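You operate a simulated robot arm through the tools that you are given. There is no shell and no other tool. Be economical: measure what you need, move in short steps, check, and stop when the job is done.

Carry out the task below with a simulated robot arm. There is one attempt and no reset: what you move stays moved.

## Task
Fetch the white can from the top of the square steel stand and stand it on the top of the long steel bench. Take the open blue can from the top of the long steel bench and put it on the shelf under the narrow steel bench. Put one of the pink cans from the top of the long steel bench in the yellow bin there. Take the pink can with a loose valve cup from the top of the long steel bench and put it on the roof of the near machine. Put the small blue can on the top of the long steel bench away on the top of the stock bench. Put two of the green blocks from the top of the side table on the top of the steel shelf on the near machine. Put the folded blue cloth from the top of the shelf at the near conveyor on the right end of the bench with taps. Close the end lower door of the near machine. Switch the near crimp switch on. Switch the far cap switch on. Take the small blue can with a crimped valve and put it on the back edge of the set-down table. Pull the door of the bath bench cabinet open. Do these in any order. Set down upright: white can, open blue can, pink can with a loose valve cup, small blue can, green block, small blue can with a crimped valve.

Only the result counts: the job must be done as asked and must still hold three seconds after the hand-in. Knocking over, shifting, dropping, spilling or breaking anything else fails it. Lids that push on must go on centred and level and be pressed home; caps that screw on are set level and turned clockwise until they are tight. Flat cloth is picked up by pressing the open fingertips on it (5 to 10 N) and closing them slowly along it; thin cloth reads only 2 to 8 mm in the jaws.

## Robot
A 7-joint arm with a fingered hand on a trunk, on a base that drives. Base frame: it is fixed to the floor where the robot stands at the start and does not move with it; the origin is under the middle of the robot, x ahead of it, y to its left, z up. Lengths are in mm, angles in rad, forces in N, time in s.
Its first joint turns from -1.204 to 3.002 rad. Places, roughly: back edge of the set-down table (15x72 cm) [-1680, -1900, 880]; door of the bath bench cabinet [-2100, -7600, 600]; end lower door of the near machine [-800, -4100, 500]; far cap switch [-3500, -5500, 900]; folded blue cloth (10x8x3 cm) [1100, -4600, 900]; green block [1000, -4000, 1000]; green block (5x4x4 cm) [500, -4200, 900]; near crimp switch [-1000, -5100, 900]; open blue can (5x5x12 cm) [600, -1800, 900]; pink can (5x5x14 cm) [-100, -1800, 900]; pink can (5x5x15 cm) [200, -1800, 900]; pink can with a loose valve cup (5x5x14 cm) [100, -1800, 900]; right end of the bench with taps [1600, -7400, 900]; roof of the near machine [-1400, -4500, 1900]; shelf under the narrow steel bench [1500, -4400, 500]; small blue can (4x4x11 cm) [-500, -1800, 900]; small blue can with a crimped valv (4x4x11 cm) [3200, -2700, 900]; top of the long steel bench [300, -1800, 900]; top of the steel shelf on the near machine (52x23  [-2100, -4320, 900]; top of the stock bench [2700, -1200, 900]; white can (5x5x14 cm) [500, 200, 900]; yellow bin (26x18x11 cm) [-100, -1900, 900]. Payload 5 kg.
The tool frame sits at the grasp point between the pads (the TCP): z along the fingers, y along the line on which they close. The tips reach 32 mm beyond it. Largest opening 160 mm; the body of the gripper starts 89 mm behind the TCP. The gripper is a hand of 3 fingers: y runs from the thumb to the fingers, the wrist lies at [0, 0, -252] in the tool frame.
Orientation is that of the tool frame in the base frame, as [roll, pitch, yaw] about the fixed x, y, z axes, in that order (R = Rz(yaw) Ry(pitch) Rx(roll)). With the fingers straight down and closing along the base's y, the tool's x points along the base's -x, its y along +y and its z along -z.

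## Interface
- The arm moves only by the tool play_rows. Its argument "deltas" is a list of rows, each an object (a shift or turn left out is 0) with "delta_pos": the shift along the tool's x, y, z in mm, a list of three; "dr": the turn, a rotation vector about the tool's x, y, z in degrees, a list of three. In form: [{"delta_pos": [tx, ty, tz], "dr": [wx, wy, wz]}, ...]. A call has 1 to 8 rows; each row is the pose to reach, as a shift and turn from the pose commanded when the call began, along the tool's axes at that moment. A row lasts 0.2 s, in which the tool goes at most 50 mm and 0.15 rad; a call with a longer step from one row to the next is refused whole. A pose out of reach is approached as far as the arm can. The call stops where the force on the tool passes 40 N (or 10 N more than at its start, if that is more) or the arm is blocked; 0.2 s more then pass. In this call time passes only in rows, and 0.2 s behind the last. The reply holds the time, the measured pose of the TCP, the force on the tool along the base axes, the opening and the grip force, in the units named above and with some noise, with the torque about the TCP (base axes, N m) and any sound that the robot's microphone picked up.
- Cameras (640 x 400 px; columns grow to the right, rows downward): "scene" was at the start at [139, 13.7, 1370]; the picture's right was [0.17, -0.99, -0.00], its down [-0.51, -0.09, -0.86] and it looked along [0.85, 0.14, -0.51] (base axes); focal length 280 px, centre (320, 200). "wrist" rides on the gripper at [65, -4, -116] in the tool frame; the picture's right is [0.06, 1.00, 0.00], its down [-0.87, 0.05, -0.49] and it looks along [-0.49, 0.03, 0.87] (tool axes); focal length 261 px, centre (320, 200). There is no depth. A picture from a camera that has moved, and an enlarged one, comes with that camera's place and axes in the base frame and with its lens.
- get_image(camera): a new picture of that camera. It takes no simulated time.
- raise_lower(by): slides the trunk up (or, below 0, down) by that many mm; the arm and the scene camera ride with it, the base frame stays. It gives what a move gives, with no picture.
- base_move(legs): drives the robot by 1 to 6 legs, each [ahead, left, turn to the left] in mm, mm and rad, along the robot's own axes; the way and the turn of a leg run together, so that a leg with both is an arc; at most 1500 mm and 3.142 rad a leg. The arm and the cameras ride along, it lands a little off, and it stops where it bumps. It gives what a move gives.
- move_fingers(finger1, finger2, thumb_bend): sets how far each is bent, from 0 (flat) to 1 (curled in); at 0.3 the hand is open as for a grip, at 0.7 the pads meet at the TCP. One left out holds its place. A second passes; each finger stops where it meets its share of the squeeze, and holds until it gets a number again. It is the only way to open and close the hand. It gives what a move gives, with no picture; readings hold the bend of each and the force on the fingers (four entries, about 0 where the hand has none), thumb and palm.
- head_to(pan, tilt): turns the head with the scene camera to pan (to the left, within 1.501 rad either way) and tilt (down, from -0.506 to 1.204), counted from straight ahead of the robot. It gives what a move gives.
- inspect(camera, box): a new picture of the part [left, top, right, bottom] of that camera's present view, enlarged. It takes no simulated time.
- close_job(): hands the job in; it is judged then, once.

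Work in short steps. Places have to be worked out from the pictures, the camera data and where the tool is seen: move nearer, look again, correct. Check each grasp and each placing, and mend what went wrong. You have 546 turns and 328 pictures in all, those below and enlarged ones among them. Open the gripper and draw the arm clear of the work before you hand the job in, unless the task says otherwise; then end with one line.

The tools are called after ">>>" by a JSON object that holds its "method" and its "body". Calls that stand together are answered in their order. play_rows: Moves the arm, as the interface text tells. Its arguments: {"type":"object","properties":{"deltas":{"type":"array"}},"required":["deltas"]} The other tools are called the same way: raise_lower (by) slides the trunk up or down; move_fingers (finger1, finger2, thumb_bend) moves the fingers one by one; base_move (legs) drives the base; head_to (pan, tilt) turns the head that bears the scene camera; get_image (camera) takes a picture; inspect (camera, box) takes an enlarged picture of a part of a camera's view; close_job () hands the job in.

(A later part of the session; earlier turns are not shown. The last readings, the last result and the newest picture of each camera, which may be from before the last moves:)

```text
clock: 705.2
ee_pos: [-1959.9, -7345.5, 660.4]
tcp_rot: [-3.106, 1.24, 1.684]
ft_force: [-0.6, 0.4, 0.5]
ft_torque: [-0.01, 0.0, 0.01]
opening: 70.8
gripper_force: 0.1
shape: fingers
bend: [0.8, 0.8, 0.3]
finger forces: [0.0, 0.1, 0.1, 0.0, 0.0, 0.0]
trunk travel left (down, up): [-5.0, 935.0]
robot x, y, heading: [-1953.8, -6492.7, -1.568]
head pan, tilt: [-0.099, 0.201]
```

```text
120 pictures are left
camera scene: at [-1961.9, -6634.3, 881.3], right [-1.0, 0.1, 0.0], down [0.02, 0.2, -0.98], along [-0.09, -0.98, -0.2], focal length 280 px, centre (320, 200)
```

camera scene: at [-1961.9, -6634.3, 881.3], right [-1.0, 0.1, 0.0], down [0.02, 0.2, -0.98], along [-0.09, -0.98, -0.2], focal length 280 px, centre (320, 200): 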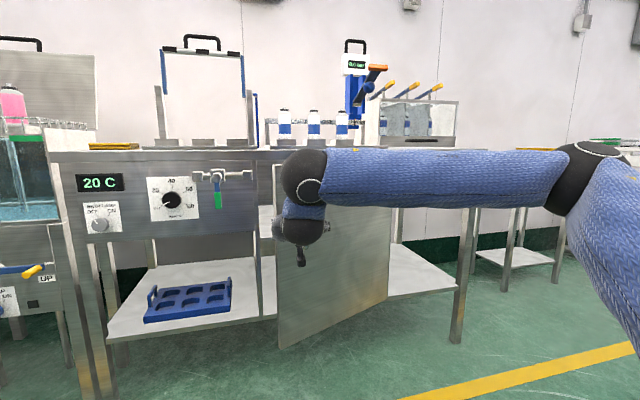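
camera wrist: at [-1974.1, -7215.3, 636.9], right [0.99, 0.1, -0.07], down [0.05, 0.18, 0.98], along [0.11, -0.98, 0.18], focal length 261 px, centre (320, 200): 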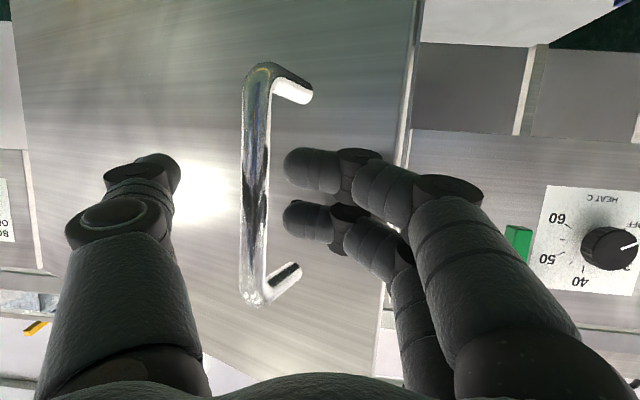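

The door now stands open about 26° and stays. To swing it wide I'll put the closed hand behind its free edge, coming from the left at a slant, and sweep it outward. I back off, close the hand, turn right and reposition.

>>> {"method": "base_move", "body": {"legs": [[-250, 0, 0], [0, 0, -0.93], [-415, 970, 0]]}}

>>> {"method": "move_fingers", "body": {"finger1": 0.7, "finger2": 0.7, "thumb_bend": 0.7}}

>>> {"method": "head_to", "body": {"pan": 0.0, "tilt": 0.3}}

>>> {"method": "get_image", "body": {"camera": "scene"}}

>>> {"method": "get_image", "body": {"camera": "wrist"}}

```text
clock: 714.4
ee_pos: [-1705.6, -7263.5, 658.6]
tcp_rot: [-3.107, 1.237, 0.773]
ft_force: [-0.8, -0.6, -0.2]
ft_torque: [0.03, 0.02, -0.01]
opening: 70.6
gripper_force: 0.1
shape: fingers
bend: [0.8, 0.8, 0.3]
finger forces: [0.0, 0.0, 0.1, 0.0, 0.0, 0.0]
trunk travel left (down, up): [-5.0, 935.0]
robot x, y, heading: [-1030.5, -6745.7, -2.483]
head pan, tilt: [-0.099, 0.201]
```

```text
clock: 715.4
ee_pos: [-1706.5, -7261.4, 660.5]
tcp_rot: [-3.104, 1.236, 0.775]
ft_force: [-0.9, -0.2, 0.3]
ft_torque: [0.01, 0.01, -0.01]
opening: 11.8
gripper_force: 0.1
shape: fingers
bend: [0.7, 0.7, 0.7]
finger forces: [0.1, 0.0, 0.0, 0.0, 0.0, 0.0]
trunk travel left (down, up): [-5.0, 935.0]
robot x, y, heading: [-1027.0, -6739.9, -2.473]
head pan, tilt: [-0.099, 0.201]
```

```text
clock: 716.1
ee_pos: [-1705.4, -7263.5, 659.7]
tcp_rot: [-3.104, 1.238, 0.775]
ft_force: [-1.2, -0.6, -0.6]
ft_torque: [0.02, 0.02, 0.02]
opening: 12.3
gripper_force: 0.0
shape: fingers
bend: [0.7, 0.7, 0.7]
finger forces: [0.0, 0.1, 0.0, 0.1, 0.1, 0.0]
trunk travel left (down, up): [-5.0, 935.0]
robot x, y, heading: [-1032.4, -6743.8, -2.479]
head pan, tilt: [0.0, 0.3]
```

```text
119 pictures are left
camera scene: at [-1141.3, -6832.9, 872.1], right [-0.62, 0.79, 0.0], down [0.23, 0.18, -0.96], along [-0.75, -0.59, -0.3], focal length 280 px, centre (320, 200)
```

scene: 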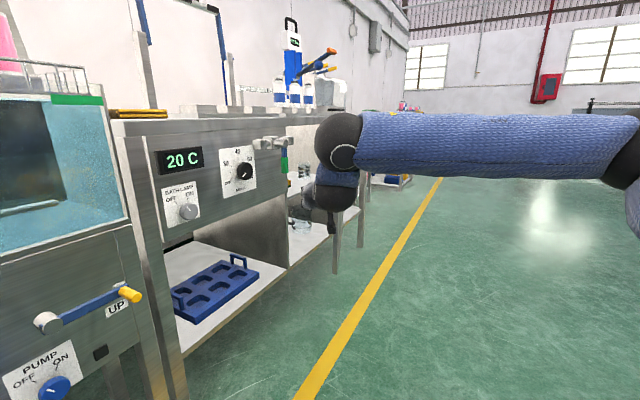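

```text
118 pictures are left
camera wrist: at [-1613.2, -7172.2, 637.0], right [0.69, -0.72, -0.07], down [0.18, 0.07, 0.98], along [-0.7, -0.69, 0.18], focal length 261 px, centre (320, 200)
```

wrist: 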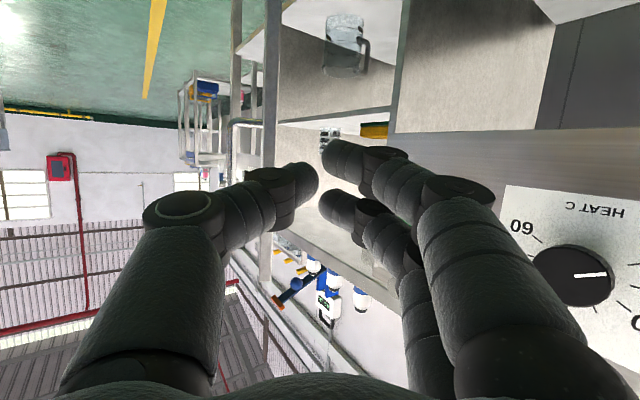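

Seen nearly edge-on, the free edge lies about 75 mm left of the hand's axis and the frame 90 mm right. I go in 240 mm along the hand's direction.

>>> {"method": "base_move", "body": {"legs": [[230, 33, 0]]}}

>>> {"method": "get_image", "body": {"camera": "wrist"}}

>>> {"method": "get_image", "body": {"camera": "scene"}}

```text
clock: 717.9
ee_pos: [-1870.7, -7431.0, 659.5]
tcp_rot: [-3.106, 1.237, 0.772]
ft_force: [0.3, -0.2, 1.2]
ft_torque: [0.0, 0.02, 0.0]
opening: 11.7
gripper_force: 0.0
shape: fingers
bend: [0.7, 0.7, 0.7]
finger forces: [0.0, 0.0, 0.1, 0.0, 0.0, 0.1]
trunk travel left (down, up): [-5.0, 935.0]
robot x, y, heading: [-1189.8, -6906.8, -2.479]
head pan, tilt: [0.0, 0.3]
```

```text
117 pictures are left
camera wrist: at [-1777.0, -7339.9, 637.0], right [0.69, -0.72, -0.07], down [0.18, 0.07, 0.98], along [-0.71, -0.69, 0.18], focal length 261 px, centre (320, 200)
```

wrist: 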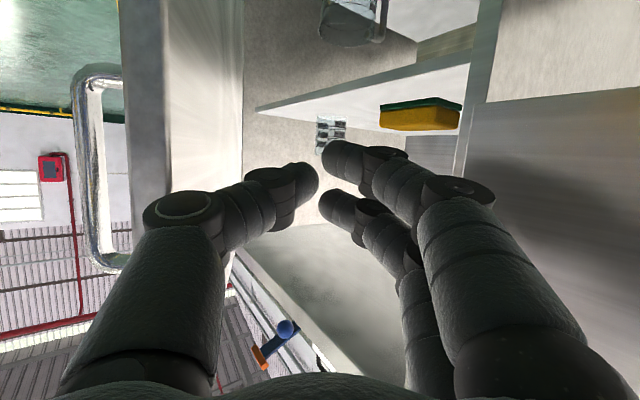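

```text
116 pictures are left
camera scene: at [-1304.1, -7001.8, 872.1], right [-0.61, 0.79, 0.0], down [0.23, 0.18, -0.96], along [-0.75, -0.59, -0.3], focal length 280 px, centre (320, 200)
```

scene: 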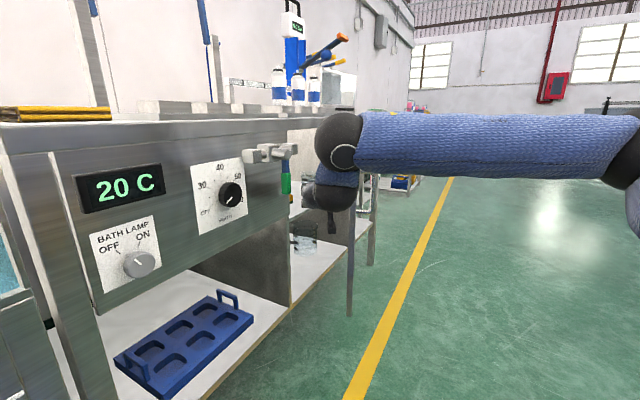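

The hand is inside, just behind the door's inner face. I sweep right (outward) 280 mm to swing the door open.

>>> {"method": "base_move", "body": {"legs": [[0, -280, 0]]}}

>>> {"method": "get_image", "body": {"camera": "wrist"}}

```text
clock: 719.8
ee_pos: [-2041.9, -7210.8, 658.6]
tcp_rot: [-3.105, 1.237, 0.774]
ft_force: [-0.7, -0.2, -0.5]
ft_torque: [-0.03, -0.03, 0.04]
opening: 11.5
gripper_force: 0.1
shape: fingers
bend: [0.7, 0.7, 0.7]
finger forces: [0.1, 0.0, 0.0, 0.0, 0.0, 0.0]
trunk travel left (down, up): [-5.0, 935.0]
robot x, y, heading: [-1365.7, -6689.5, -2.479]
head pan, tilt: [0.0, 0.3]
```

```text
115 pictures are left
camera wrist: at [-1949.1, -7119.8, 637.0], right [0.69, -0.72, -0.07], down [0.18, 0.07, 0.98], along [-0.7, -0.69, 0.18], focal length 261 px, centre (320, 200)
```

wrist: 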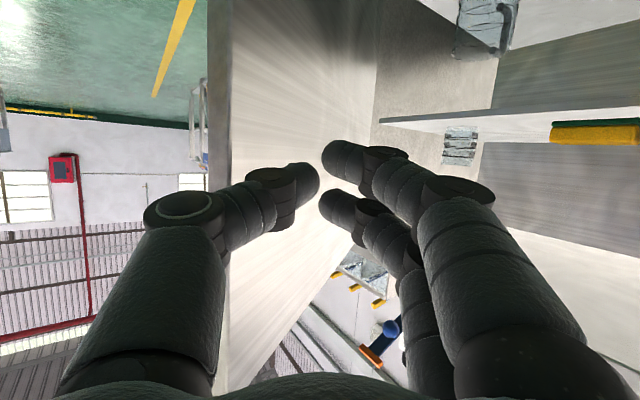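

The door is swinging wide. One more sweep along the arc.

>>> {"method": "base_move", "body": {"legs": [[60, -140, 0]]}}

>>> {"method": "get_image", "body": {"camera": "wrist"}}

```text
clock: 721.2
ee_pos: [-2178.6, -7132.0, 659.0]
tcp_rot: [-3.106, 1.236, 0.768]
ft_force: [0.0, 0.7, -0.3]
ft_torque: [0.0, 0.02, 0.03]
opening: 11.7
gripper_force: 0.1
shape: fingers
bend: [0.7, 0.7, 0.7]
finger forces: [0.0, 0.0, 0.0, 0.1, 0.0, 0.0]
trunk travel left (down, up): [-5.0, 935.0]
robot x, y, heading: [-1497.4, -6615.8, -2.48]
head pan, tilt: [0.0, 0.3]
```

```text
114 pictures are left
camera wrist: at [-2085.6, -7042.1, 637.0], right [0.68, -0.73, -0.07], down [0.18, 0.07, 0.98], along [-0.71, -0.68, 0.18], focal length 261 px, centre (320, 200)
```

wrist: 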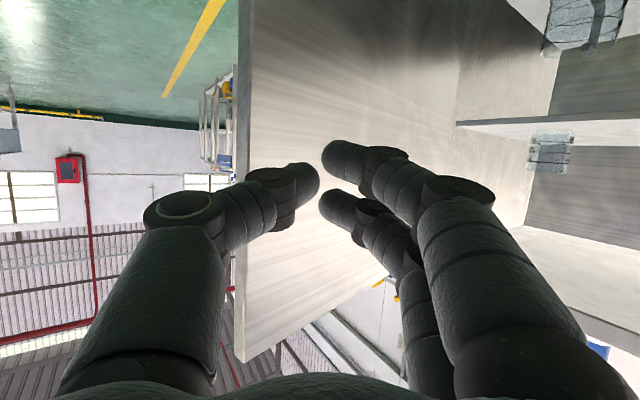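

The door stands about 85° open. I draw straight back and check it from a distance.

>>> {"method": "base_move", "body": {"legs": [[-350, 60, 0]]}}

>>> {"method": "head_to", "body": {"pan": 0.0, "tilt": 0.2}}

>>> {"method": "get_image", "body": {"camera": "scene"}}

```text
clock: 723.5
ee_pos: [-1866.2, -6961.9, 659.9]
tcp_rot: [-3.106, 1.239, 0.766]
ft_force: [0.2, -0.2, -0.3]
ft_torque: [-0.01, -0.02, 0.0]
opening: 11.8
gripper_force: 0.1
shape: fingers
bend: [0.7, 0.7, 0.7]
finger forces: [0.0, 0.1, 0.0, 0.0, 0.0, 0.0]
trunk travel left (down, up): [-5.0, 935.0]
robot x, y, heading: [-1182.5, -6449.4, -2.485]
head pan, tilt: [0.0, 0.3]
```

```text
clock: 724.2
ee_pos: [-1865.2, -6964.1, 659.7]
tcp_rot: [-3.105, 1.238, 0.767]
ft_force: [0.1, 0.4, 0.5]
ft_torque: [0.02, 0.0, -0.01]
opening: 11.5
gripper_force: 0.0
shape: fingers
bend: [0.7, 0.7, 0.7]
finger forces: [0.0, 0.1, 0.1, 0.0, 0.1, 0.0]
trunk travel left (down, up): [-5.0, 935.0]
robot x, y, heading: [-1183.9, -6450.7, -2.485]
head pan, tilt: [0.0, 0.201]
```

```text
113 pictures are left
camera scene: at [-1297.5, -6537.6, 881.3], right [-0.61, 0.79, 0.0], down [0.16, 0.12, -0.98], along [-0.78, -0.6, -0.2], focal length 280 px, centre (320, 200)
```

scene: 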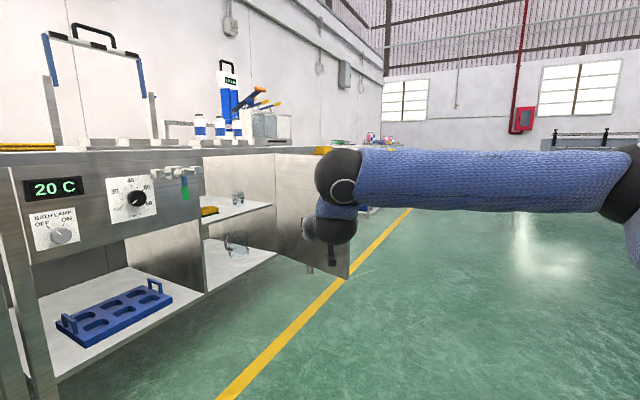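

The cabinet door stands wide open. Now the switches: I raise the trunk and turn round to face the near machine's rear side.

>>> {"method": "raise_lower", "body": {"by": 400}}

>>> {"method": "base_move", "body": {"legs": [[0, 0, -2.23]]}}

>>> {"method": "head_to", "body": {"pan": 0.0, "tilt": 0.15}}

>>> {"method": "get_image", "body": {"camera": "scene"}}

```text
clock: 728.0
ee_pos: [-1865.9, -6962.5, 1058.9]
tcp_rot: [-3.106, 1.239, 0.766]
ft_force: [0.1, -0.1, 0.3]
ft_torque: [-0.01, -0.05, -0.01]
opening: 11.9
gripper_force: 0.0
shape: fingers
bend: [0.7, 0.7, 0.7]
finger forces: [0.1, 0.0, 0.0, 0.0, 0.0, 0.0]
trunk travel left (down, up): [-405.0, 535.0]
robot x, y, heading: [-1181.8, -6450.4, -2.48]
head pan, tilt: [0.0, 0.201]
```

```text
clock: 733.7
ee_pos: [-1186.5, -5594.2, 1059.3]
tcp_rot: [-3.106, 1.238, -1.447]
ft_force: [0.8, 0.3, -0.6]
ft_torque: [0.01, -0.01, 0.02]
opening: 11.8
gripper_force: 0.2
shape: fingers
bend: [0.7, 0.7, 0.7]
finger forces: [0.0, 0.0, 0.0, 0.1, 0.0, 0.0]
trunk travel left (down, up): [-405.0, 535.0]
robot x, y, heading: [-1184.0, -6449.0, 1.582]
head pan, tilt: [0.0, 0.201]
```

```text
clock: 734.3
ee_pos: [-1185.8, -5594.5, 1060.2]
tcp_rot: [-3.106, 1.236, -1.446]
ft_force: [0.3, 0.1, -0.1]
ft_torque: [0.0, 0.02, 0.0]
opening: 11.7
gripper_force: 0.1
shape: fingers
bend: [0.7, 0.7, 0.7]
finger forces: [0.0, 0.0, 0.1, 0.1, 0.0, 0.1]
trunk travel left (down, up): [-405.0, 535.0]
robot x, y, heading: [-1182.3, -6450.7, 1.585]
head pan, tilt: [0.0, 0.15]
```

```text
112 pictures are left
camera scene: at [-1185.6, -6307.1, 1286.0], right [1.0, 0.01, 0.0], down [0.0, -0.15, -0.99], along [-0.01, 0.99, -0.15], focal length 280 px, centre (320, 200)
```

scene: 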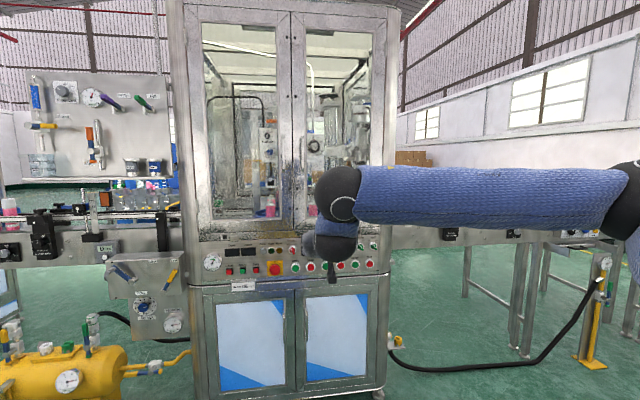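

I enlarge the control panel.

>>> {"method": "inspect", "body": {"camera": "scene", "box": [190, 230, 400, 300]}}

```text
3.05 times, centred on (295, 265) of scene
camera zoom: at [-1185.6, -6307.1, 1286.0], right [1.0, 0.01, 0.0], down [0.0, -0.15, -0.99], along [-0.01, 0.99, -0.15], focal length 854 px, centre (396, 2)
```

zoom: 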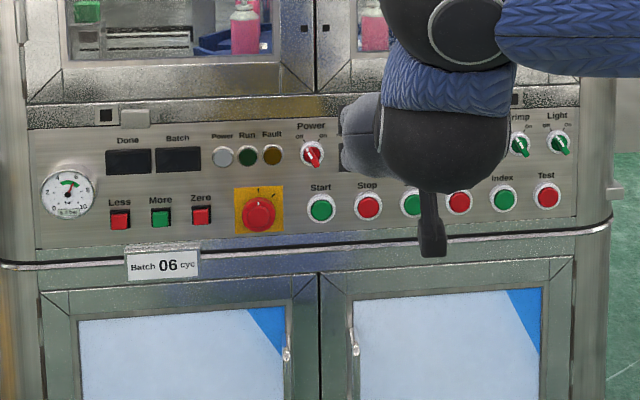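

The crimp switch (green rotary handle, Off/On) is just right of the hand. I drive 350 mm right so I can see it freely.

>>> {"method": "base_move", "body": {"legs": [[0, -350, 0], [150, 0, 0]]}}

>>> {"method": "get_image", "body": {"camera": "scene"}}

```text
clock: 737.5
ee_pos: [-836.9, -5438.9, 1058.8]
tcp_rot: [-3.105, 1.237, -1.444]
ft_force: [-0.1, 0.7, -1.0]
ft_torque: [0.01, 0.0, 0.0]
opening: 11.5
gripper_force: 0.1
shape: fingers
bend: [0.7, 0.7, 0.7]
finger forces: [0.1, 0.0, 0.0, 0.1, 0.1, 0.0]
trunk travel left (down, up): [-405.0, 535.0]
robot x, y, heading: [-829.8, -6299.7, 1.59]
head pan, tilt: [0.0, 0.15]
```

```text
110 pictures are left
camera scene: at [-834.1, -6150.9, 1285.8], right [1.0, 0.02, 0.0], down [0.0, -0.15, -0.99], along [-0.02, 0.99, -0.15], focal length 280 px, centre (320, 200)
```

scene: 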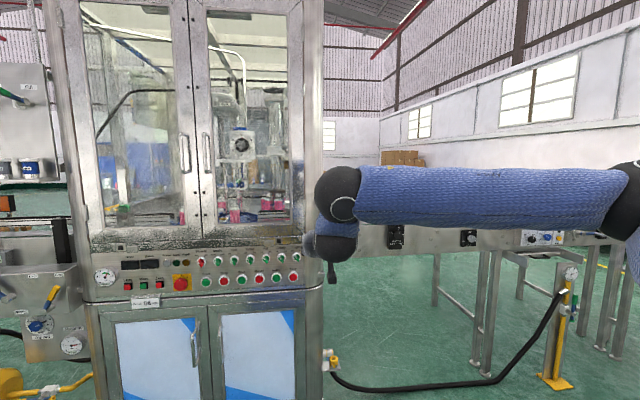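

>>> {"method": "inspect", "body": {"camera": "scene", "box": [190, 245, 320, 300]}}

```text
4.92 times, centred on (255, 272) of scene
camera zoom: at [-834.1, -6150.9, 1285.8], right [1.0, 0.02, 0.0], down [0.0, -0.15, -0.99], along [-0.02, 0.99, -0.15], focal length 1379 px, centre (640, -157)
```

zoom: 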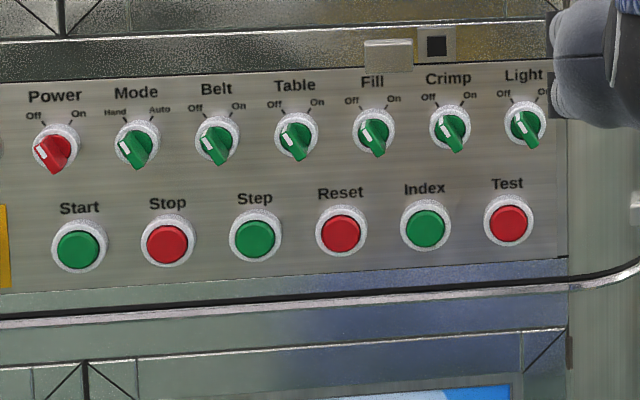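

The row reads Power, Mode, Belt, Table, Fill, Crimp, Light, all at Off. Crimp's knob is at about [-1013, -5066, 883]; its blade must turn some 65° clockwise. I'll pinch the blade with the hand level and roll the wrist. First I raise the arm and level the hand fully.

>>> {"method": "play_rows", "body": {"deltas": [{"delta_pos": [-40, 0, -14]}, {"delta_pos": [-80, 0, -28]}, {"delta_pos": [-120, 0, -42]}, {"delta_pos": [-162, 0, -56]}, {"delta_pos": [-162, 0, -56], "dr": [0, -7, 0]}, {"delta_pos": [-162, 0, -56], "dr": [0, -14, 0]}, {"delta_pos": [-162, 0, -56], "dr": [0, -19, 0]}]}}

>>> {"method": "raise_lower", "body": {"by": -345}}

>>> {"method": "get_image", "body": {"camera": "wrist"}}

```text
clock: 739.1
ee_pos: [-837.8, -5439.5, 1229.7]
tcp_rot: [-1.669, 1.558, -0.006]
ft_force: [-0.1, -0.1, 0.7]
ft_torque: [0.02, 0.02, 0.0]
opening: 12.0
gripper_force: 0.1
shape: fingers
bend: [0.7, 0.7, 0.7]
finger forces: [0.0, 0.0, 0.1, 0.1, 0.0, 0.0]
trunk travel left (down, up): [-405.0, 535.0]
robot x, y, heading: [-833.6, -6291.7, 1.59]
head pan, tilt: [0.0, 0.15]
```

```text
clock: 742.5
ee_pos: [-840.0, -5439.8, 886.3]
tcp_rot: [-1.712, 1.558, -0.049]
ft_force: [0.5, 0.9, -0.8]
ft_torque: [0.0, 0.01, 0.01]
opening: 12.0
gripper_force: 0.0
shape: fingers
bend: [0.7, 0.7, 0.7]
finger forces: [0.0, 0.0, 0.1, 0.0, 0.0, 0.1]
trunk travel left (down, up): [-60.0, 880.0]
robot x, y, heading: [-825.7, -6293.9, 1.585]
head pan, tilt: [0.0, 0.15]
```

```text
108 pictures are left
camera wrist: at [-824.4, -5555.6, 821.7], right [-0.99, -0.09, -0.07], down [-0.02, -0.49, 0.87], along [-0.12, 0.86, 0.49], focal length 261 px, centre (320, 200)
```

wrist: 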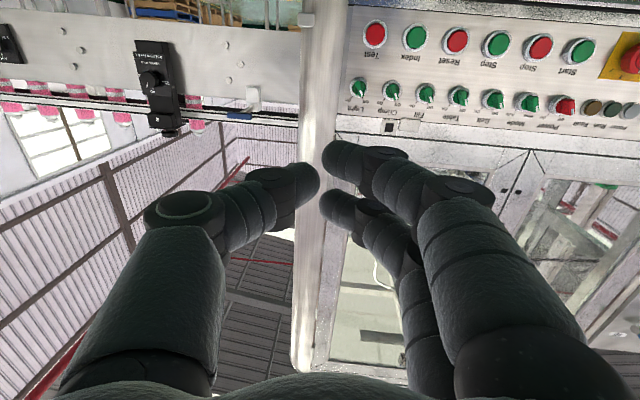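

The wrist view shows the row of switches (upside down). I drive left 155 and ahead 240 to stand about 130 mm before the crimp knob, hand opened to 50 mm.

>>> {"method": "move_fingers", "body": {"finger1": 0.58, "finger2": 0.58, "thumb_bend": 0.58}}

>>> {"method": "base_move", "body": {"legs": [[0, 157, 0], [240, 0, 0]]}}

>>> {"method": "get_image", "body": {"camera": "wrist"}}

```text
clock: 743.5
ee_pos: [-839.2, -5439.0, 884.6]
tcp_rot: [-1.719, 1.558, -0.057]
ft_force: [-0.3, -0.6, -0.1]
ft_torque: [0.03, 0.0, 0.05]
opening: 58.2
gripper_force: 0.1
shape: fingers
bend: [0.57, 0.57, 0.57]
finger forces: [0.0, 0.0, 0.0, 0.1, 0.0, 0.1]
trunk travel left (down, up): [-60.0, 880.0]
robot x, y, heading: [-833.2, -6295.4, 1.587]
head pan, tilt: [0.0, 0.15]
```

```text
clock: 746.3
ee_pos: [-1000.3, -5200.1, 885.0]
tcp_rot: [-1.714, 1.558, -0.048]
ft_force: [-0.2, -0.2, 1.2]
ft_torque: [0.01, -0.04, 0.03]
opening: 58.5
gripper_force: 0.1
shape: fingers
bend: [0.57, 0.57, 0.57]
finger forces: [0.1, 0.0, 0.0, 0.1, 0.0, 0.0]
trunk travel left (down, up): [-60.0, 880.0]
robot x, y, heading: [-991.5, -6054.8, 1.591]
head pan, tilt: [0.0, 0.15]
```

```text
107 pictures are left
camera wrist: at [-985.2, -5316.0, 821.6], right [-0.99, -0.09, -0.07], down [-0.02, -0.49, 0.87], along [-0.12, 0.86, 0.49], focal length 261 px, centre (320, 200)
```

wrist: 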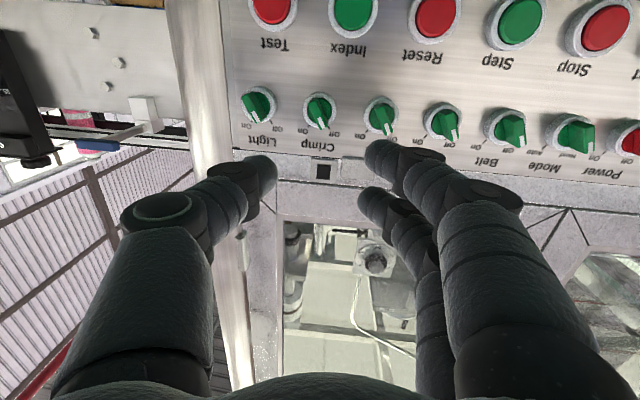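

The crimp knob is straight ahead, about 17 mm low. I lower the trunk 16, roll the hand -30° to match the blade, and advance 75 mm.

>>> {"method": "raise_lower", "body": {"by": -16}}

>>> {"method": "play_rows", "body": {"deltas": [{"dr": [0, 0, -8]}, {"dr": [0, 0, -16]}, {"delta_pos": [0, 0, 25], "dr": [0, 0, -24]}, {"delta_pos": [0, 0, 50], "dr": [0, 0, -30]}, {"delta_pos": [0, 0, 75], "dr": [0, 0, -30]}]}}

>>> {"method": "get_image", "body": {"camera": "wrist"}}

```text
clock: 746.9
ee_pos: [-1000.3, -5199.6, 871.1]
tcp_rot: [-1.705, 1.558, -0.04]
ft_force: [0.2, -0.3, 0.2]
ft_torque: [-0.01, 0.0, -0.01]
opening: 58.4
gripper_force: 0.1
shape: fingers
bend: [0.57, 0.57, 0.57]
finger forces: [0.1, 0.1, 0.1, 0.1, 0.0, 0.1]
trunk travel left (down, up): [-44.0, 896.0]
robot x, y, heading: [-991.4, -6050.5, 1.587]
head pan, tilt: [0.0, 0.15]
```

```text
clock: 748.1
ee_pos: [-1006.3, -5126.8, 870.9]
tcp_rot: [-1.574, 1.035, 0.092]
ft_force: [-0.4, 0.0, -0.2]
ft_torque: [-0.03, -0.01, 0.0]
opening: 58.5
gripper_force: 0.1
shape: fingers
bend: [0.57, 0.57, 0.57]
finger forces: [0.0, 0.0, 0.1, 0.1, 0.0, 0.0]
trunk travel left (down, up): [-44.0, 896.0]
robot x, y, heading: [-992.5, -6053.7, 1.59]
head pan, tilt: [0.0, 0.15]
```

```text
106 pictures are left
camera wrist: at [-959.2, -5239.1, 818.5], right [-0.82, -0.08, -0.56], down [-0.44, -0.53, 0.72], along [-0.36, 0.84, 0.4], focal length 261 px, centre (320, 200)
```

wrist: 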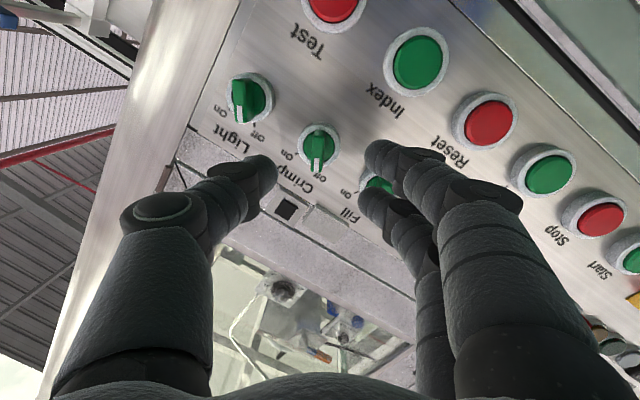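

The blade now stands vertical in the view and is centred. I advance 32 mm and look.

>>> {"method": "play_rows", "body": {"deltas": [{"delta_pos": [0, -2, 16]}, {"delta_pos": [0, -2, 32]}]}}

>>> {"method": "get_image", "body": {"camera": "wrist"}}

```text
clock: 748.7
ee_pos: [-1007.6, -5093.6, 871.3]
tcp_rot: [-1.572, 1.034, 0.092]
ft_force: [0.2, -1.0, 0.1]
ft_torque: [-0.04, -0.01, 0.01]
opening: 58.6
gripper_force: 0.1
shape: fingers
bend: [0.57, 0.57, 0.57]
finger forces: [0.0, 0.0, 0.0, 0.0, 0.0, 0.1]
trunk travel left (down, up): [-44.0, 896.0]
robot x, y, heading: [-992.1, -6054.1, 1.592]
head pan, tilt: [0.0, 0.15]
```

```text
105 pictures are left
camera wrist: at [-960.3, -5206.2, 818.2], right [-0.82, -0.08, -0.56], down [-0.44, -0.53, 0.72], along [-0.36, 0.84, 0.41], focal length 261 px, centre (320, 200)
```

wrist: 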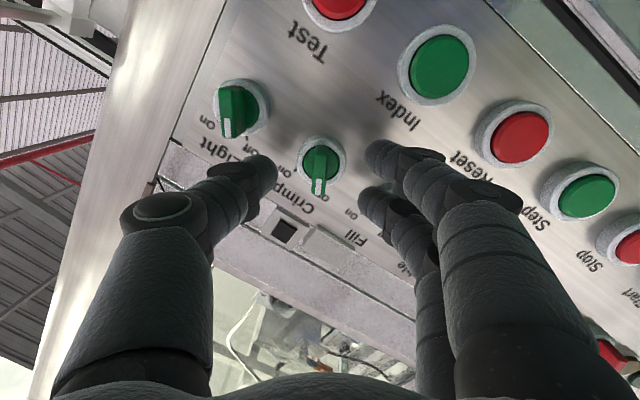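

Tips overlap the blade now. I close the fingers on it.

>>> {"method": "move_fingers", "body": {"finger1": 0.75, "finger2": 0.75, "thumb_bend": 0.75}}

>>> {"method": "get_image", "body": {"camera": "wrist"}}

```text
clock: 749.7
ee_pos: [-1007.0, -5094.5, 869.7]
tcp_rot: [-1.574, 1.036, 0.09]
ft_force: [-0.4, 0.5, -0.1]
ft_torque: [0.01, -0.01, -0.01]
opening: 4.2
gripper_force: 0.1
shape: fingers
bend: [0.74, 0.74, 0.73]
finger forces: [0.1, 0.0, 0.1, 0.1, 0.1, 0.1]
trunk travel left (down, up): [-44.0, 896.0]
robot x, y, heading: [-993.5, -6052.3, 1.59]
head pan, tilt: [0.0, 0.15]
```

```text
104 pictures are left
camera wrist: at [-960.5, -5206.1, 817.7], right [-0.82, -0.08, -0.56], down [-0.44, -0.53, 0.72], along [-0.36, 0.84, 0.4], focal length 261 px, centre (320, 200)
```

wrist: 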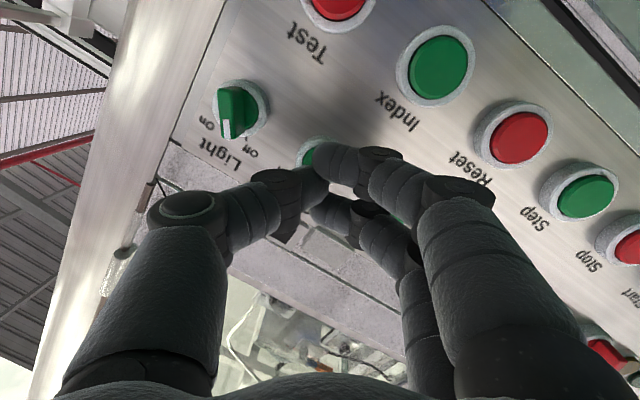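

They closed short of the blade. I reopen to about 40 mm, advance 18 mm, and close again.

>>> {"method": "move_fingers", "body": {"finger1": 0.61, "finger2": 0.61, "thumb_bend": 0.61}}

>>> {"method": "play_rows", "body": {"deltas": [{"delta_pos": [-3, 0, 9]}, {"delta_pos": [-5, 0, 18]}]}}

>>> {"method": "get_image", "body": {"camera": "wrist"}}

```text
clock: 750.7
ee_pos: [-1007.1, -5092.9, 870.2]
tcp_rot: [-1.574, 1.035, 0.091]
ft_force: [0.6, -0.9, 0.2]
ft_torque: [-0.01, 0.01, 0.03]
opening: 42.5
gripper_force: 0.0
shape: fingers
bend: [0.61, 0.61, 0.61]
finger forces: [0.0, 0.1, 0.0, 0.1, 0.1, 0.0]
trunk travel left (down, up): [-44.0, 896.0]
robot x, y, heading: [-990.6, -6053.4, 1.588]
head pan, tilt: [0.0, 0.15]
```

```text
clock: 751.3
ee_pos: [-1011.6, -5075.8, 874.6]
tcp_rot: [-1.575, 1.036, 0.091]
ft_force: [3.4, -1.7, 0.9]
ft_torque: [0.0, -0.03, 0.07]
opening: 43.0
gripper_force: 1.8
shape: fingers
bend: [0.61, 0.62, 0.61]
finger forces: [0.0, 3.6, 0.0, 0.1, 0.0, 0.0]
trunk travel left (down, up): [-44.0, 896.0]
robot x, y, heading: [-991.4, -6057.5, 1.586]
head pan, tilt: [0.0, 0.15]
```

```text
103 pictures are left
camera wrist: at [-964.3, -5188.3, 822.5], right [-0.82, -0.08, -0.56], down [-0.44, -0.53, 0.72], along [-0.36, 0.84, 0.4], focal length 261 px, centre (320, 200)
```

wrist: 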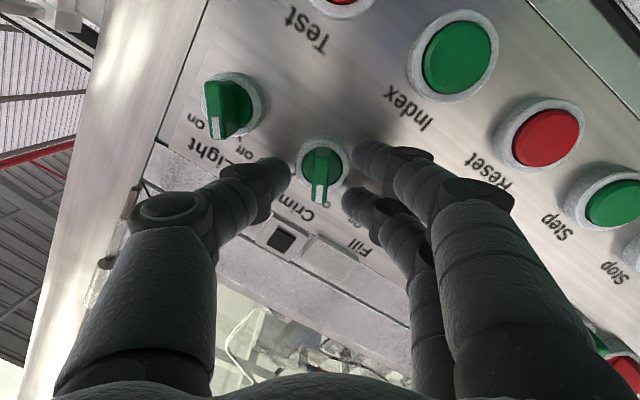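

The blade is between the tips; finger 2 lightly touches the neighbouring knob, so I close right away.

>>> {"method": "move_fingers", "body": {"finger1": 0.75, "finger2": 0.75, "thumb_bend": 0.75}}

>>> {"method": "get_image", "body": {"camera": "wrist"}}

```text
clock: 752.3
ee_pos: [-1011.5, -5075.2, 875.2]
tcp_rot: [-1.577, 1.034, 0.091]
ft_force: [-3.5, 13.1, 3.2]
ft_torque: [0.06, 0.08, 0.05]
opening: 15.5
gripper_force: 12.0
shape: fingers
bend: [0.72, 0.72, 0.69]
finger forces: [6.3, 6.0, 0.0, 0.0, 12.0, 0.0]
trunk travel left (down, up): [-44.0, 896.0]
robot x, y, heading: [-989.1, -6052.5, 1.589]
head pan, tilt: [0.0, 0.15]
```

```text
102 pictures are left
camera wrist: at [-965.2, -5187.9, 821.8], right [-0.82, -0.08, -0.56], down [-0.44, -0.53, 0.72], along [-0.36, 0.84, 0.4], focal length 261 px, centre (320, 200)
```

wrist: 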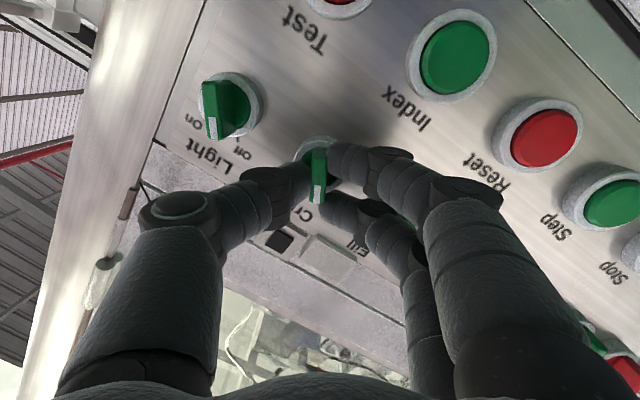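

The blade is gripped on both sides. I roll the hand +64° (clockwise), turning about the knob's axis.

>>> {"method": "play_rows", "body": {"deltas": [{"delta_pos": [0.1, -1, 0], "dr": [0, 0, 8]}, {"delta_pos": [0.3, -1.9, 0], "dr": [0, 0, 16]}, {"delta_pos": [0.6, -2.8, 0], "dr": [0, 0, 24]}, {"delta_pos": [1.1, -3.7, 0], "dr": [0, 0, 32]}, {"delta_pos": [1.6, -4.5, 0], "dr": [0, 0, 40]}, {"delta_pos": [2.3, -5.2, 0], "dr": [0, 0, 48]}, {"delta_pos": [3.1, -5.8, 0], "dr": [0, 0, 56]}, {"delta_pos": [3.9, -6.3, 0], "dr": [0, 0, 64]}]}}

>>> {"method": "get_image", "body": {"camera": "wrist"}}

```text
clock: 754.1
ee_pos: [-1005.2, -5074.6, 875.0]
tcp_rot: [1.573, 0.987, -3.044]
ft_force: [-9.3, 6.7, 5.7]
ft_torque: [0.09, 0.03, 0.17]
opening: 13.7
gripper_force: 13.1
shape: fingers
bend: [0.73, 0.72, 0.7]
finger forces: [9.7, 8.5, 0.0, 0.0, 7.4, 0.0]
trunk travel left (down, up): [-44.0, 896.0]
robot x, y, heading: [-992.2, -6052.6, 1.592]
head pan, tilt: [0.0, 0.15]
```

```text
101 pictures are left
camera wrist: at [-1027.9, -5194.5, 819.0], right [-0.86, -0.08, 0.5], down [0.48, -0.45, 0.76], along [0.16, 0.89, 0.42], focal length 261 px, centre (320, 200)
```

wrist: 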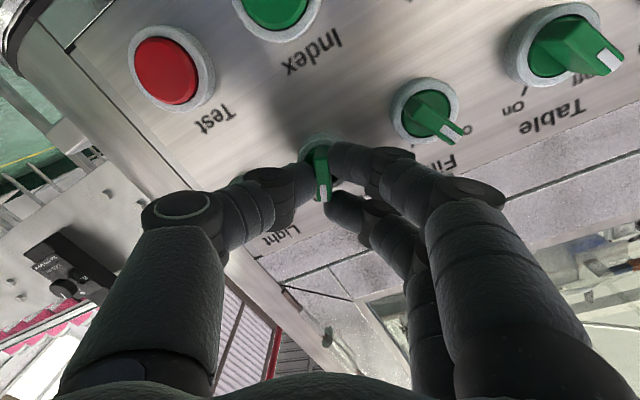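

The blade followed the hand. I release slightly and draw straight back to check.

>>> {"method": "move_fingers", "body": {"finger1": 0.64, "finger2": 0.64, "thumb_bend": 0.64}}

>>> {"method": "play_rows", "body": {"deltas": [{"delta_pos": [0, 0, -30]}, {"delta_pos": [0, 0, -70]}, {"delta_pos": [0, 0, -110]}]}}

>>> {"method": "get_image", "body": {"camera": "wrist"}}

```text
clock: 755.1
ee_pos: [-1005.8, -5075.4, 874.5]
tcp_rot: [1.573, 0.99, -3.045]
ft_force: [-0.3, -0.7, -0.2]
ft_torque: [0.01, -0.01, 0.01]
opening: 31.8
gripper_force: 0.0
shape: fingers
bend: [0.64, 0.64, 0.64]
finger forces: [0.0, 0.0, 0.0, 0.0, 0.0, 0.0]
trunk travel left (down, up): [-44.0, 896.0]
robot x, y, heading: [-995.0, -6053.5, 1.587]
head pan, tilt: [0.0, 0.15]
```

```text
clock: 755.9
ee_pos: [-991.9, -5184.5, 874.8]
tcp_rot: [1.574, 0.989, -3.046]
ft_force: [0.3, 0.2, -0.8]
ft_torque: [-0.04, 0.0, 0.02]
opening: 32.2
gripper_force: 0.1
shape: fingers
bend: [0.64, 0.64, 0.64]
finger forces: [0.1, 0.0, 0.0, 0.0, 0.0, 0.0]
trunk travel left (down, up): [-44.0, 896.0]
robot x, y, heading: [-989.5, -6052.2, 1.586]
head pan, tilt: [0.0, 0.15]
```

```text
100 pictures are left
camera wrist: at [-1014.2, -5303.5, 818.9], right [-0.86, -0.08, 0.5], down [0.48, -0.45, 0.76], along [0.16, 0.89, 0.42], focal length 261 px, centre (320, 200)
```

wrist: 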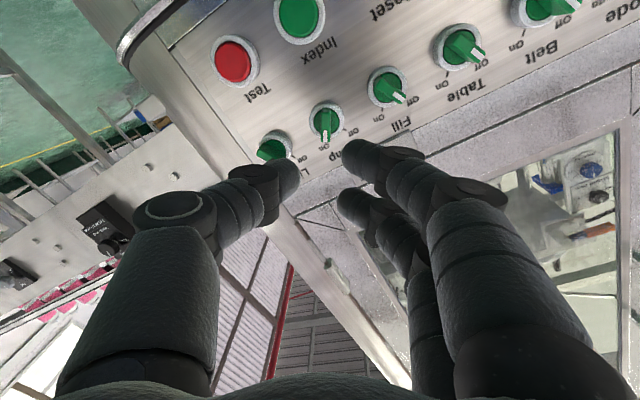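

>>> {"method": "inspect", "body": {"camera": "wrist", "box": [230, 10, 500, 180]}}

```text
2.35 times, centred on (365, 95) of wrist
camera zoom: at [-1014.2, -5303.5, 818.9], right [-0.86, -0.08, 0.5], down [0.48, -0.45, 0.76], along [0.16, 0.89, 0.42], focal length 613 px, centre (214, 447)
```

zoom: 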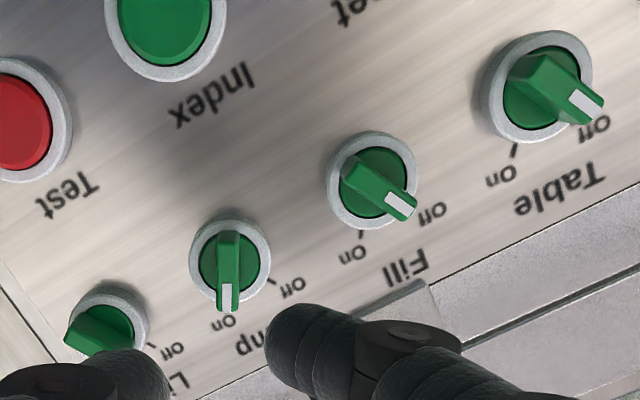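

Crimp now points to On. I check the neighbouring knobs with the scene camera.

>>> {"method": "play_rows", "body": {"deltas": [{"delta_pos": [0, 0, -40], "dr": [0, 0, -8]}, {"delta_pos": [0, 0, -80], "dr": [0, 0, -16]}, {"delta_pos": [0, 0, -110], "dr": [0, 0, -24]}, {"delta_pos": [0, 0, -110], "dr": [0, 0, -32]}]}}

>>> {"method": "get_image", "body": {"camera": "wrist"}}

>>> {"method": "inspect", "body": {"camera": "wrist", "box": [200, 30, 500, 180]}}

```text
clock: 756.9
ee_pos: [-984.7, -5293.5, 874.9]
tcp_rot: [1.667, 1.549, -2.951]
ft_force: [0.0, -0.1, 0.2]
ft_torque: [-0.02, -0.03, 0.01]
opening: 32.1
gripper_force: 0.0
shape: fingers
bend: [0.64, 0.64, 0.64]
finger forces: [0.0, 0.0, 0.0, 0.1, 0.1, 0.0]
trunk travel left (down, up): [-44.0, 896.0]
robot x, y, heading: [-990.6, -6047.5, 1.589]
head pan, tilt: [0.0, 0.15]
```

```text
98 pictures are left
camera wrist: at [-970.4, -5410.5, 810.6], right [-0.99, -0.09, -0.04], down [0.01, -0.49, 0.87], along [-0.1, 0.87, 0.49], focal length 261 px, centre (320, 200)
```

wrist: 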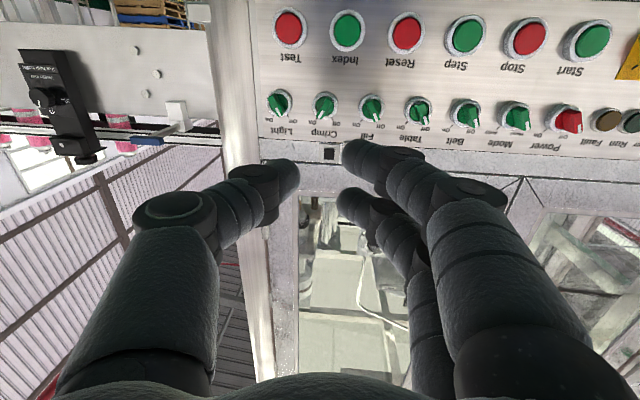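

```text
2.13 times, centred on (350, 105) of wrist
camera zoom: at [-970.4, -5410.5, 810.6], right [-0.99, -0.09, -0.04], down [0.01, -0.49, 0.87], along [-0.1, 0.87, 0.49], focal length 556 px, centre (256, 403)
```

zoom: 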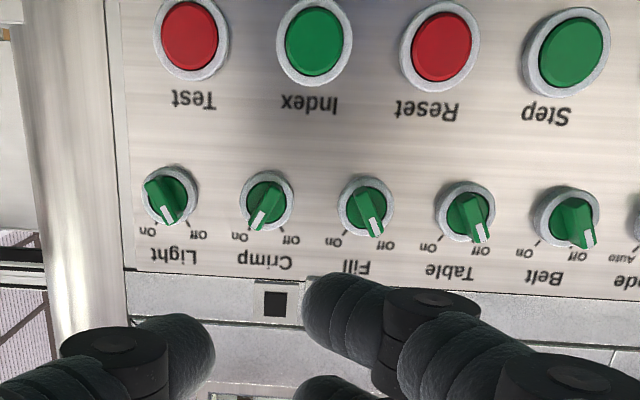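

Crimp is On and its neighbours are unchanged. Now I back off and drive along the aisle toward the far machine's cap switch near x=-3500.

>>> {"method": "base_move", "body": {"legs": [[-400, 0, 0], [0, 1400, 0], [0, 900, 0]]}}

>>> {"method": "head_to", "body": {"pan": 0.1, "tilt": 0.05}}

>>> {"method": "get_image", "body": {"camera": "scene"}}

```text
clock: 770.4
ee_pos: [-3300.1, -5752.4, 875.3]
tcp_rot: [1.653, 1.549, -2.958]
ft_force: [-0.2, -0.2, -0.2]
ft_torque: [-0.01, -0.01, -0.03]
opening: 31.8
gripper_force: 0.1
shape: fingers
bend: [0.64, 0.64, 0.64]
finger forces: [0.0, 0.1, 0.0, 0.0, 0.0, 0.0]
trunk travel left (down, up): [-44.0, 896.0]
robot x, y, heading: [-3300.2, -6515.1, 1.597]
head pan, tilt: [0.0, 0.15]
```

```text
clock: 771.1
ee_pos: [-3298.9, -5751.4, 876.2]
tcp_rot: [1.654, 1.547, -2.955]
ft_force: [-0.6, -0.1, 0.5]
ft_torque: [0.02, -0.02, 0.03]
opening: 32.1
gripper_force: 0.1
shape: fingers
bend: [0.64, 0.64, 0.64]
finger forces: [0.0, 0.0, 0.0, 0.0, 0.0, 0.0]
trunk travel left (down, up): [-44.0, 896.0]
robot x, y, heading: [-3300.5, -6511.4, 1.601]
head pan, tilt: [0.099, 0.051]
```

```text
96 pictures are left
camera scene: at [-3313.9, -6372.9, 934.2], right [0.99, 0.13, 0.0], down [0.01, -0.05, -1.0], along [-0.13, 0.99, -0.05], focal length 280 px, centre (320, 200)
```

scene: 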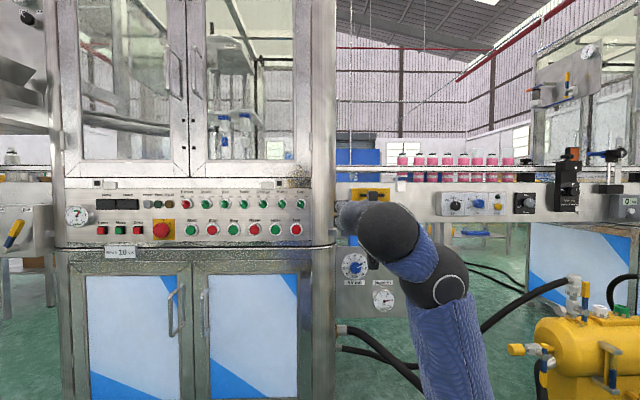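

I enlarge the far machine's panel.

>>> {"method": "inspect", "body": {"camera": "scene", "box": [160, 180, 320, 245]}}

```text
4.00 times, centred on (240, 212) of scene
camera zoom: at [-3313.9, -6372.9, 934.2], right [0.99, 0.13, 0.0], down [0.01, -0.05, -1.0], along [-0.13, 0.99, -0.05], focal length 1121 px, centre (640, 150)
```

zoom: 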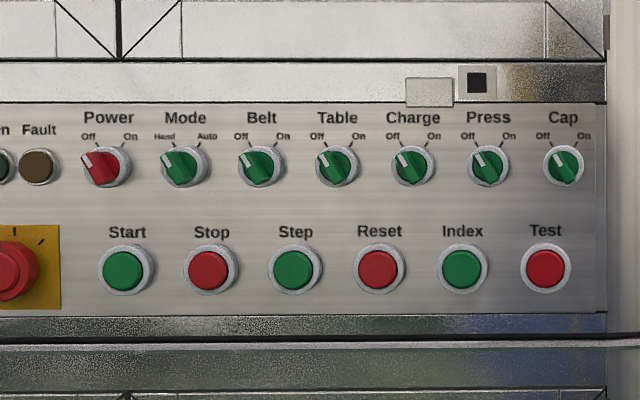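

The Cap switch is the last on the right, at about [-3490, -5500, 876], now Off. I drive left 176 and ahead 115.

>>> {"method": "base_move", "body": {"legs": [[0, 176, 0], [115, 0, 0]]}}

>>> {"method": "get_image", "body": {"camera": "wrist"}}

```text
clock: 773.4
ee_pos: [-3478.9, -5643.5, 875.2]
tcp_rot: [1.65, 1.548, -2.958]
ft_force: [0.7, 0.3, -0.4]
ft_torque: [0.01, -0.02, -0.02]
opening: 32.1
gripper_force: 0.1
shape: fingers
bend: [0.64, 0.64, 0.64]
finger forces: [0.0, 0.0, 0.1, 0.0, 0.0, 0.1]
trunk travel left (down, up): [-44.0, 896.0]
robot x, y, heading: [-3482.5, -6404.0, 1.594]
head pan, tilt: [0.099, 0.051]
```

```text
94 pictures are left
camera wrist: at [-3464.7, -5758.2, 810.6], right [-0.99, -0.1, -0.04], down [0.02, -0.49, 0.87], along [-0.11, 0.87, 0.49], focal length 261 px, centre (320, 200)
```

wrist: 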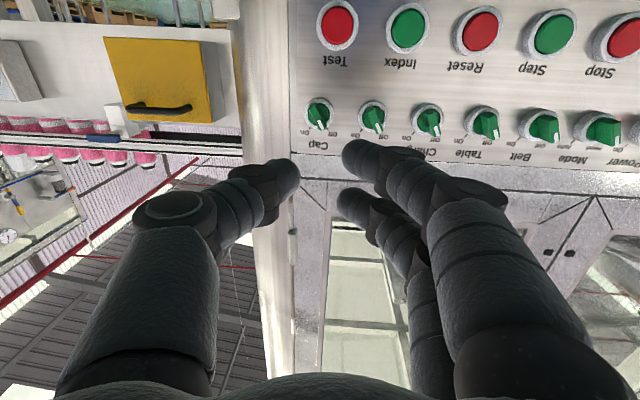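

Cap is straight ahead, slightly low. I lower the trunk 14, roll -30° and advance 85 mm.

>>> {"method": "raise_lower", "body": {"by": -14}}

>>> {"method": "play_rows", "body": {"deltas": [{"dr": [0, 0, -8]}, {"dr": [0, 0, -16]}, {"delta_pos": [0, 0, 30], "dr": [0, 0, -24]}, {"delta_pos": [0, 0, 60], "dr": [0, 0, -30]}, {"delta_pos": [0, 0, 85], "dr": [0, 0, -30]}]}}

>>> {"method": "get_image", "body": {"camera": "wrist"}}

```text
clock: 774.0
ee_pos: [-3477.8, -5642.3, 860.6]
tcp_rot: [1.65, 1.549, -2.957]
ft_force: [0.4, 0.6, 0.3]
ft_torque: [-0.03, -0.01, -0.01]
opening: 32.0
gripper_force: 0.0
shape: fingers
bend: [0.64, 0.64, 0.64]
finger forces: [0.0, 0.0, 0.0, 0.0, 0.0, 0.1]
trunk travel left (down, up): [-30.0, 910.0]
robot x, y, heading: [-3477.7, -6404.3, 1.6]
head pan, tilt: [0.099, 0.051]
```

```text
clock: 775.2
ee_pos: [-3488.9, -5559.0, 860.4]
tcp_rot: [-1.573, 1.07, 0.101]
ft_force: [-0.1, 0.5, -0.4]
ft_torque: [0.01, 0.01, -0.01]
opening: 31.9
gripper_force: 0.0
shape: fingers
bend: [0.64, 0.64, 0.64]
finger forces: [0.1, 0.0, 0.0, 0.0, 0.1, 0.0]
trunk travel left (down, up): [-30.0, 910.0]
robot x, y, heading: [-3477.0, -6405.6, 1.595]
head pan, tilt: [0.099, 0.051]
```

```text
93 pictures are left
camera wrist: at [-3441.6, -5670.9, 806.3], right [-0.84, -0.09, -0.53], down [-0.41, -0.54, 0.74], along [-0.35, 0.84, 0.41], focal length 261 px, centre (320, 200)
```

wrist: 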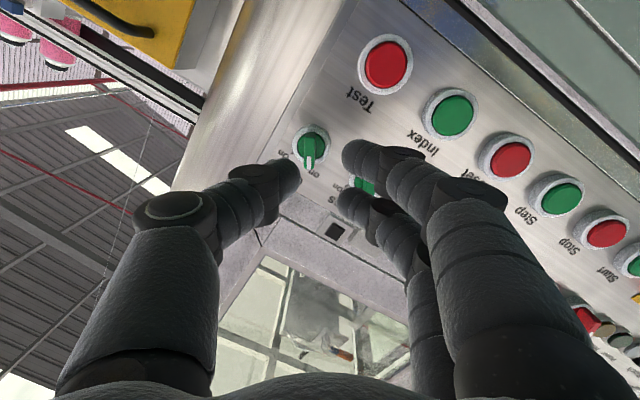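

The knob is about 6 mm off in both axes. I correct, advance 25 mm and look.

>>> {"method": "play_rows", "body": {"deltas": [{"delta_pos": [6, -6, 12]}, {"delta_pos": [6, -6, 25]}]}}

>>> {"method": "move_fingers", "body": {"finger1": 0.61, "finger2": 0.61, "thumb_bend": 0.61}}

>>> {"method": "get_image", "body": {"camera": "wrist"}}

```text
clock: 775.8
ee_pos: [-3481.9, -5533.7, 856.7]
tcp_rot: [-1.575, 1.07, 0.1]
ft_force: [-0.3, 0.0, 0.0]
ft_torque: [-0.02, 0.0, 0.0]
opening: 32.2
gripper_force: 0.1
shape: fingers
bend: [0.64, 0.64, 0.64]
finger forces: [0.1, 0.0, 0.0, 0.0, 0.0, 0.0]
trunk travel left (down, up): [-30.0, 910.0]
robot x, y, heading: [-3477.2, -6401.0, 1.594]
head pan, tilt: [0.099, 0.051]
```

```text
clock: 776.8
ee_pos: [-3481.4, -5532.9, 857.3]
tcp_rot: [-1.576, 1.07, 0.1]
ft_force: [0.8, -0.6, 0.8]
ft_torque: [-0.02, -0.02, 0.01]
opening: 43.0
gripper_force: 0.0
shape: fingers
bend: [0.61, 0.61, 0.61]
finger forces: [0.1, 0.0, 0.0, 0.0, 0.0, 0.1]
trunk travel left (down, up): [-30.0, 910.0]
robot x, y, heading: [-3479.5, -6400.7, 1.598]
head pan, tilt: [0.099, 0.051]
```

```text
92 pictures are left
camera wrist: at [-3435.9, -5645.5, 803.5], right [-0.84, -0.09, -0.53], down [-0.41, -0.54, 0.74], along [-0.35, 0.84, 0.41], focal length 261 px, centre (320, 200)
```

wrist: 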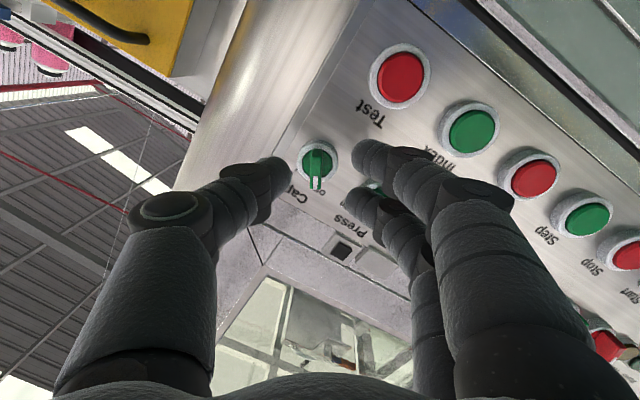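

By the knob's apparent size it is deeper than I took it, and so the offset is the other way. I move 9 mm back up and advance 30 mm.

>>> {"method": "play_rows", "body": {"deltas": [{"delta_pos": [-9, -1, 15]}, {"delta_pos": [-9, -1, 30]}]}}

>>> {"method": "get_image", "body": {"camera": "wrist"}}

```text
clock: 777.4
ee_pos: [-3488.7, -5503.3, 866.1]
tcp_rot: [-1.573, 1.071, 0.1]
ft_force: [0.5, 0.2, 0.2]
ft_torque: [-0.01, 0.02, -0.03]
opening: 43.1
gripper_force: 0.1
shape: fingers
bend: [0.61, 0.61, 0.61]
finger forces: [0.0, 0.0, 0.1, 0.0, 0.0, 0.1]
trunk travel left (down, up): [-30.0, 910.0]
robot x, y, heading: [-3480.5, -6401.5, 1.602]
head pan, tilt: [0.099, 0.051]
```

```text
91 pictures are left
camera wrist: at [-3443.4, -5615.3, 812.5], right [-0.84, -0.09, -0.53], down [-0.41, -0.54, 0.74], along [-0.35, 0.84, 0.41], focal length 261 px, centre (320, 200)
```

wrist: 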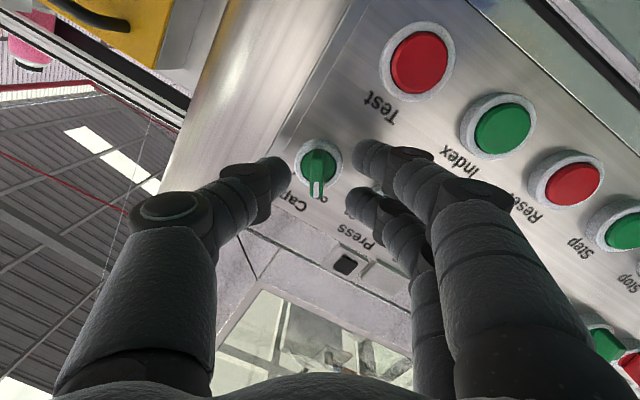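

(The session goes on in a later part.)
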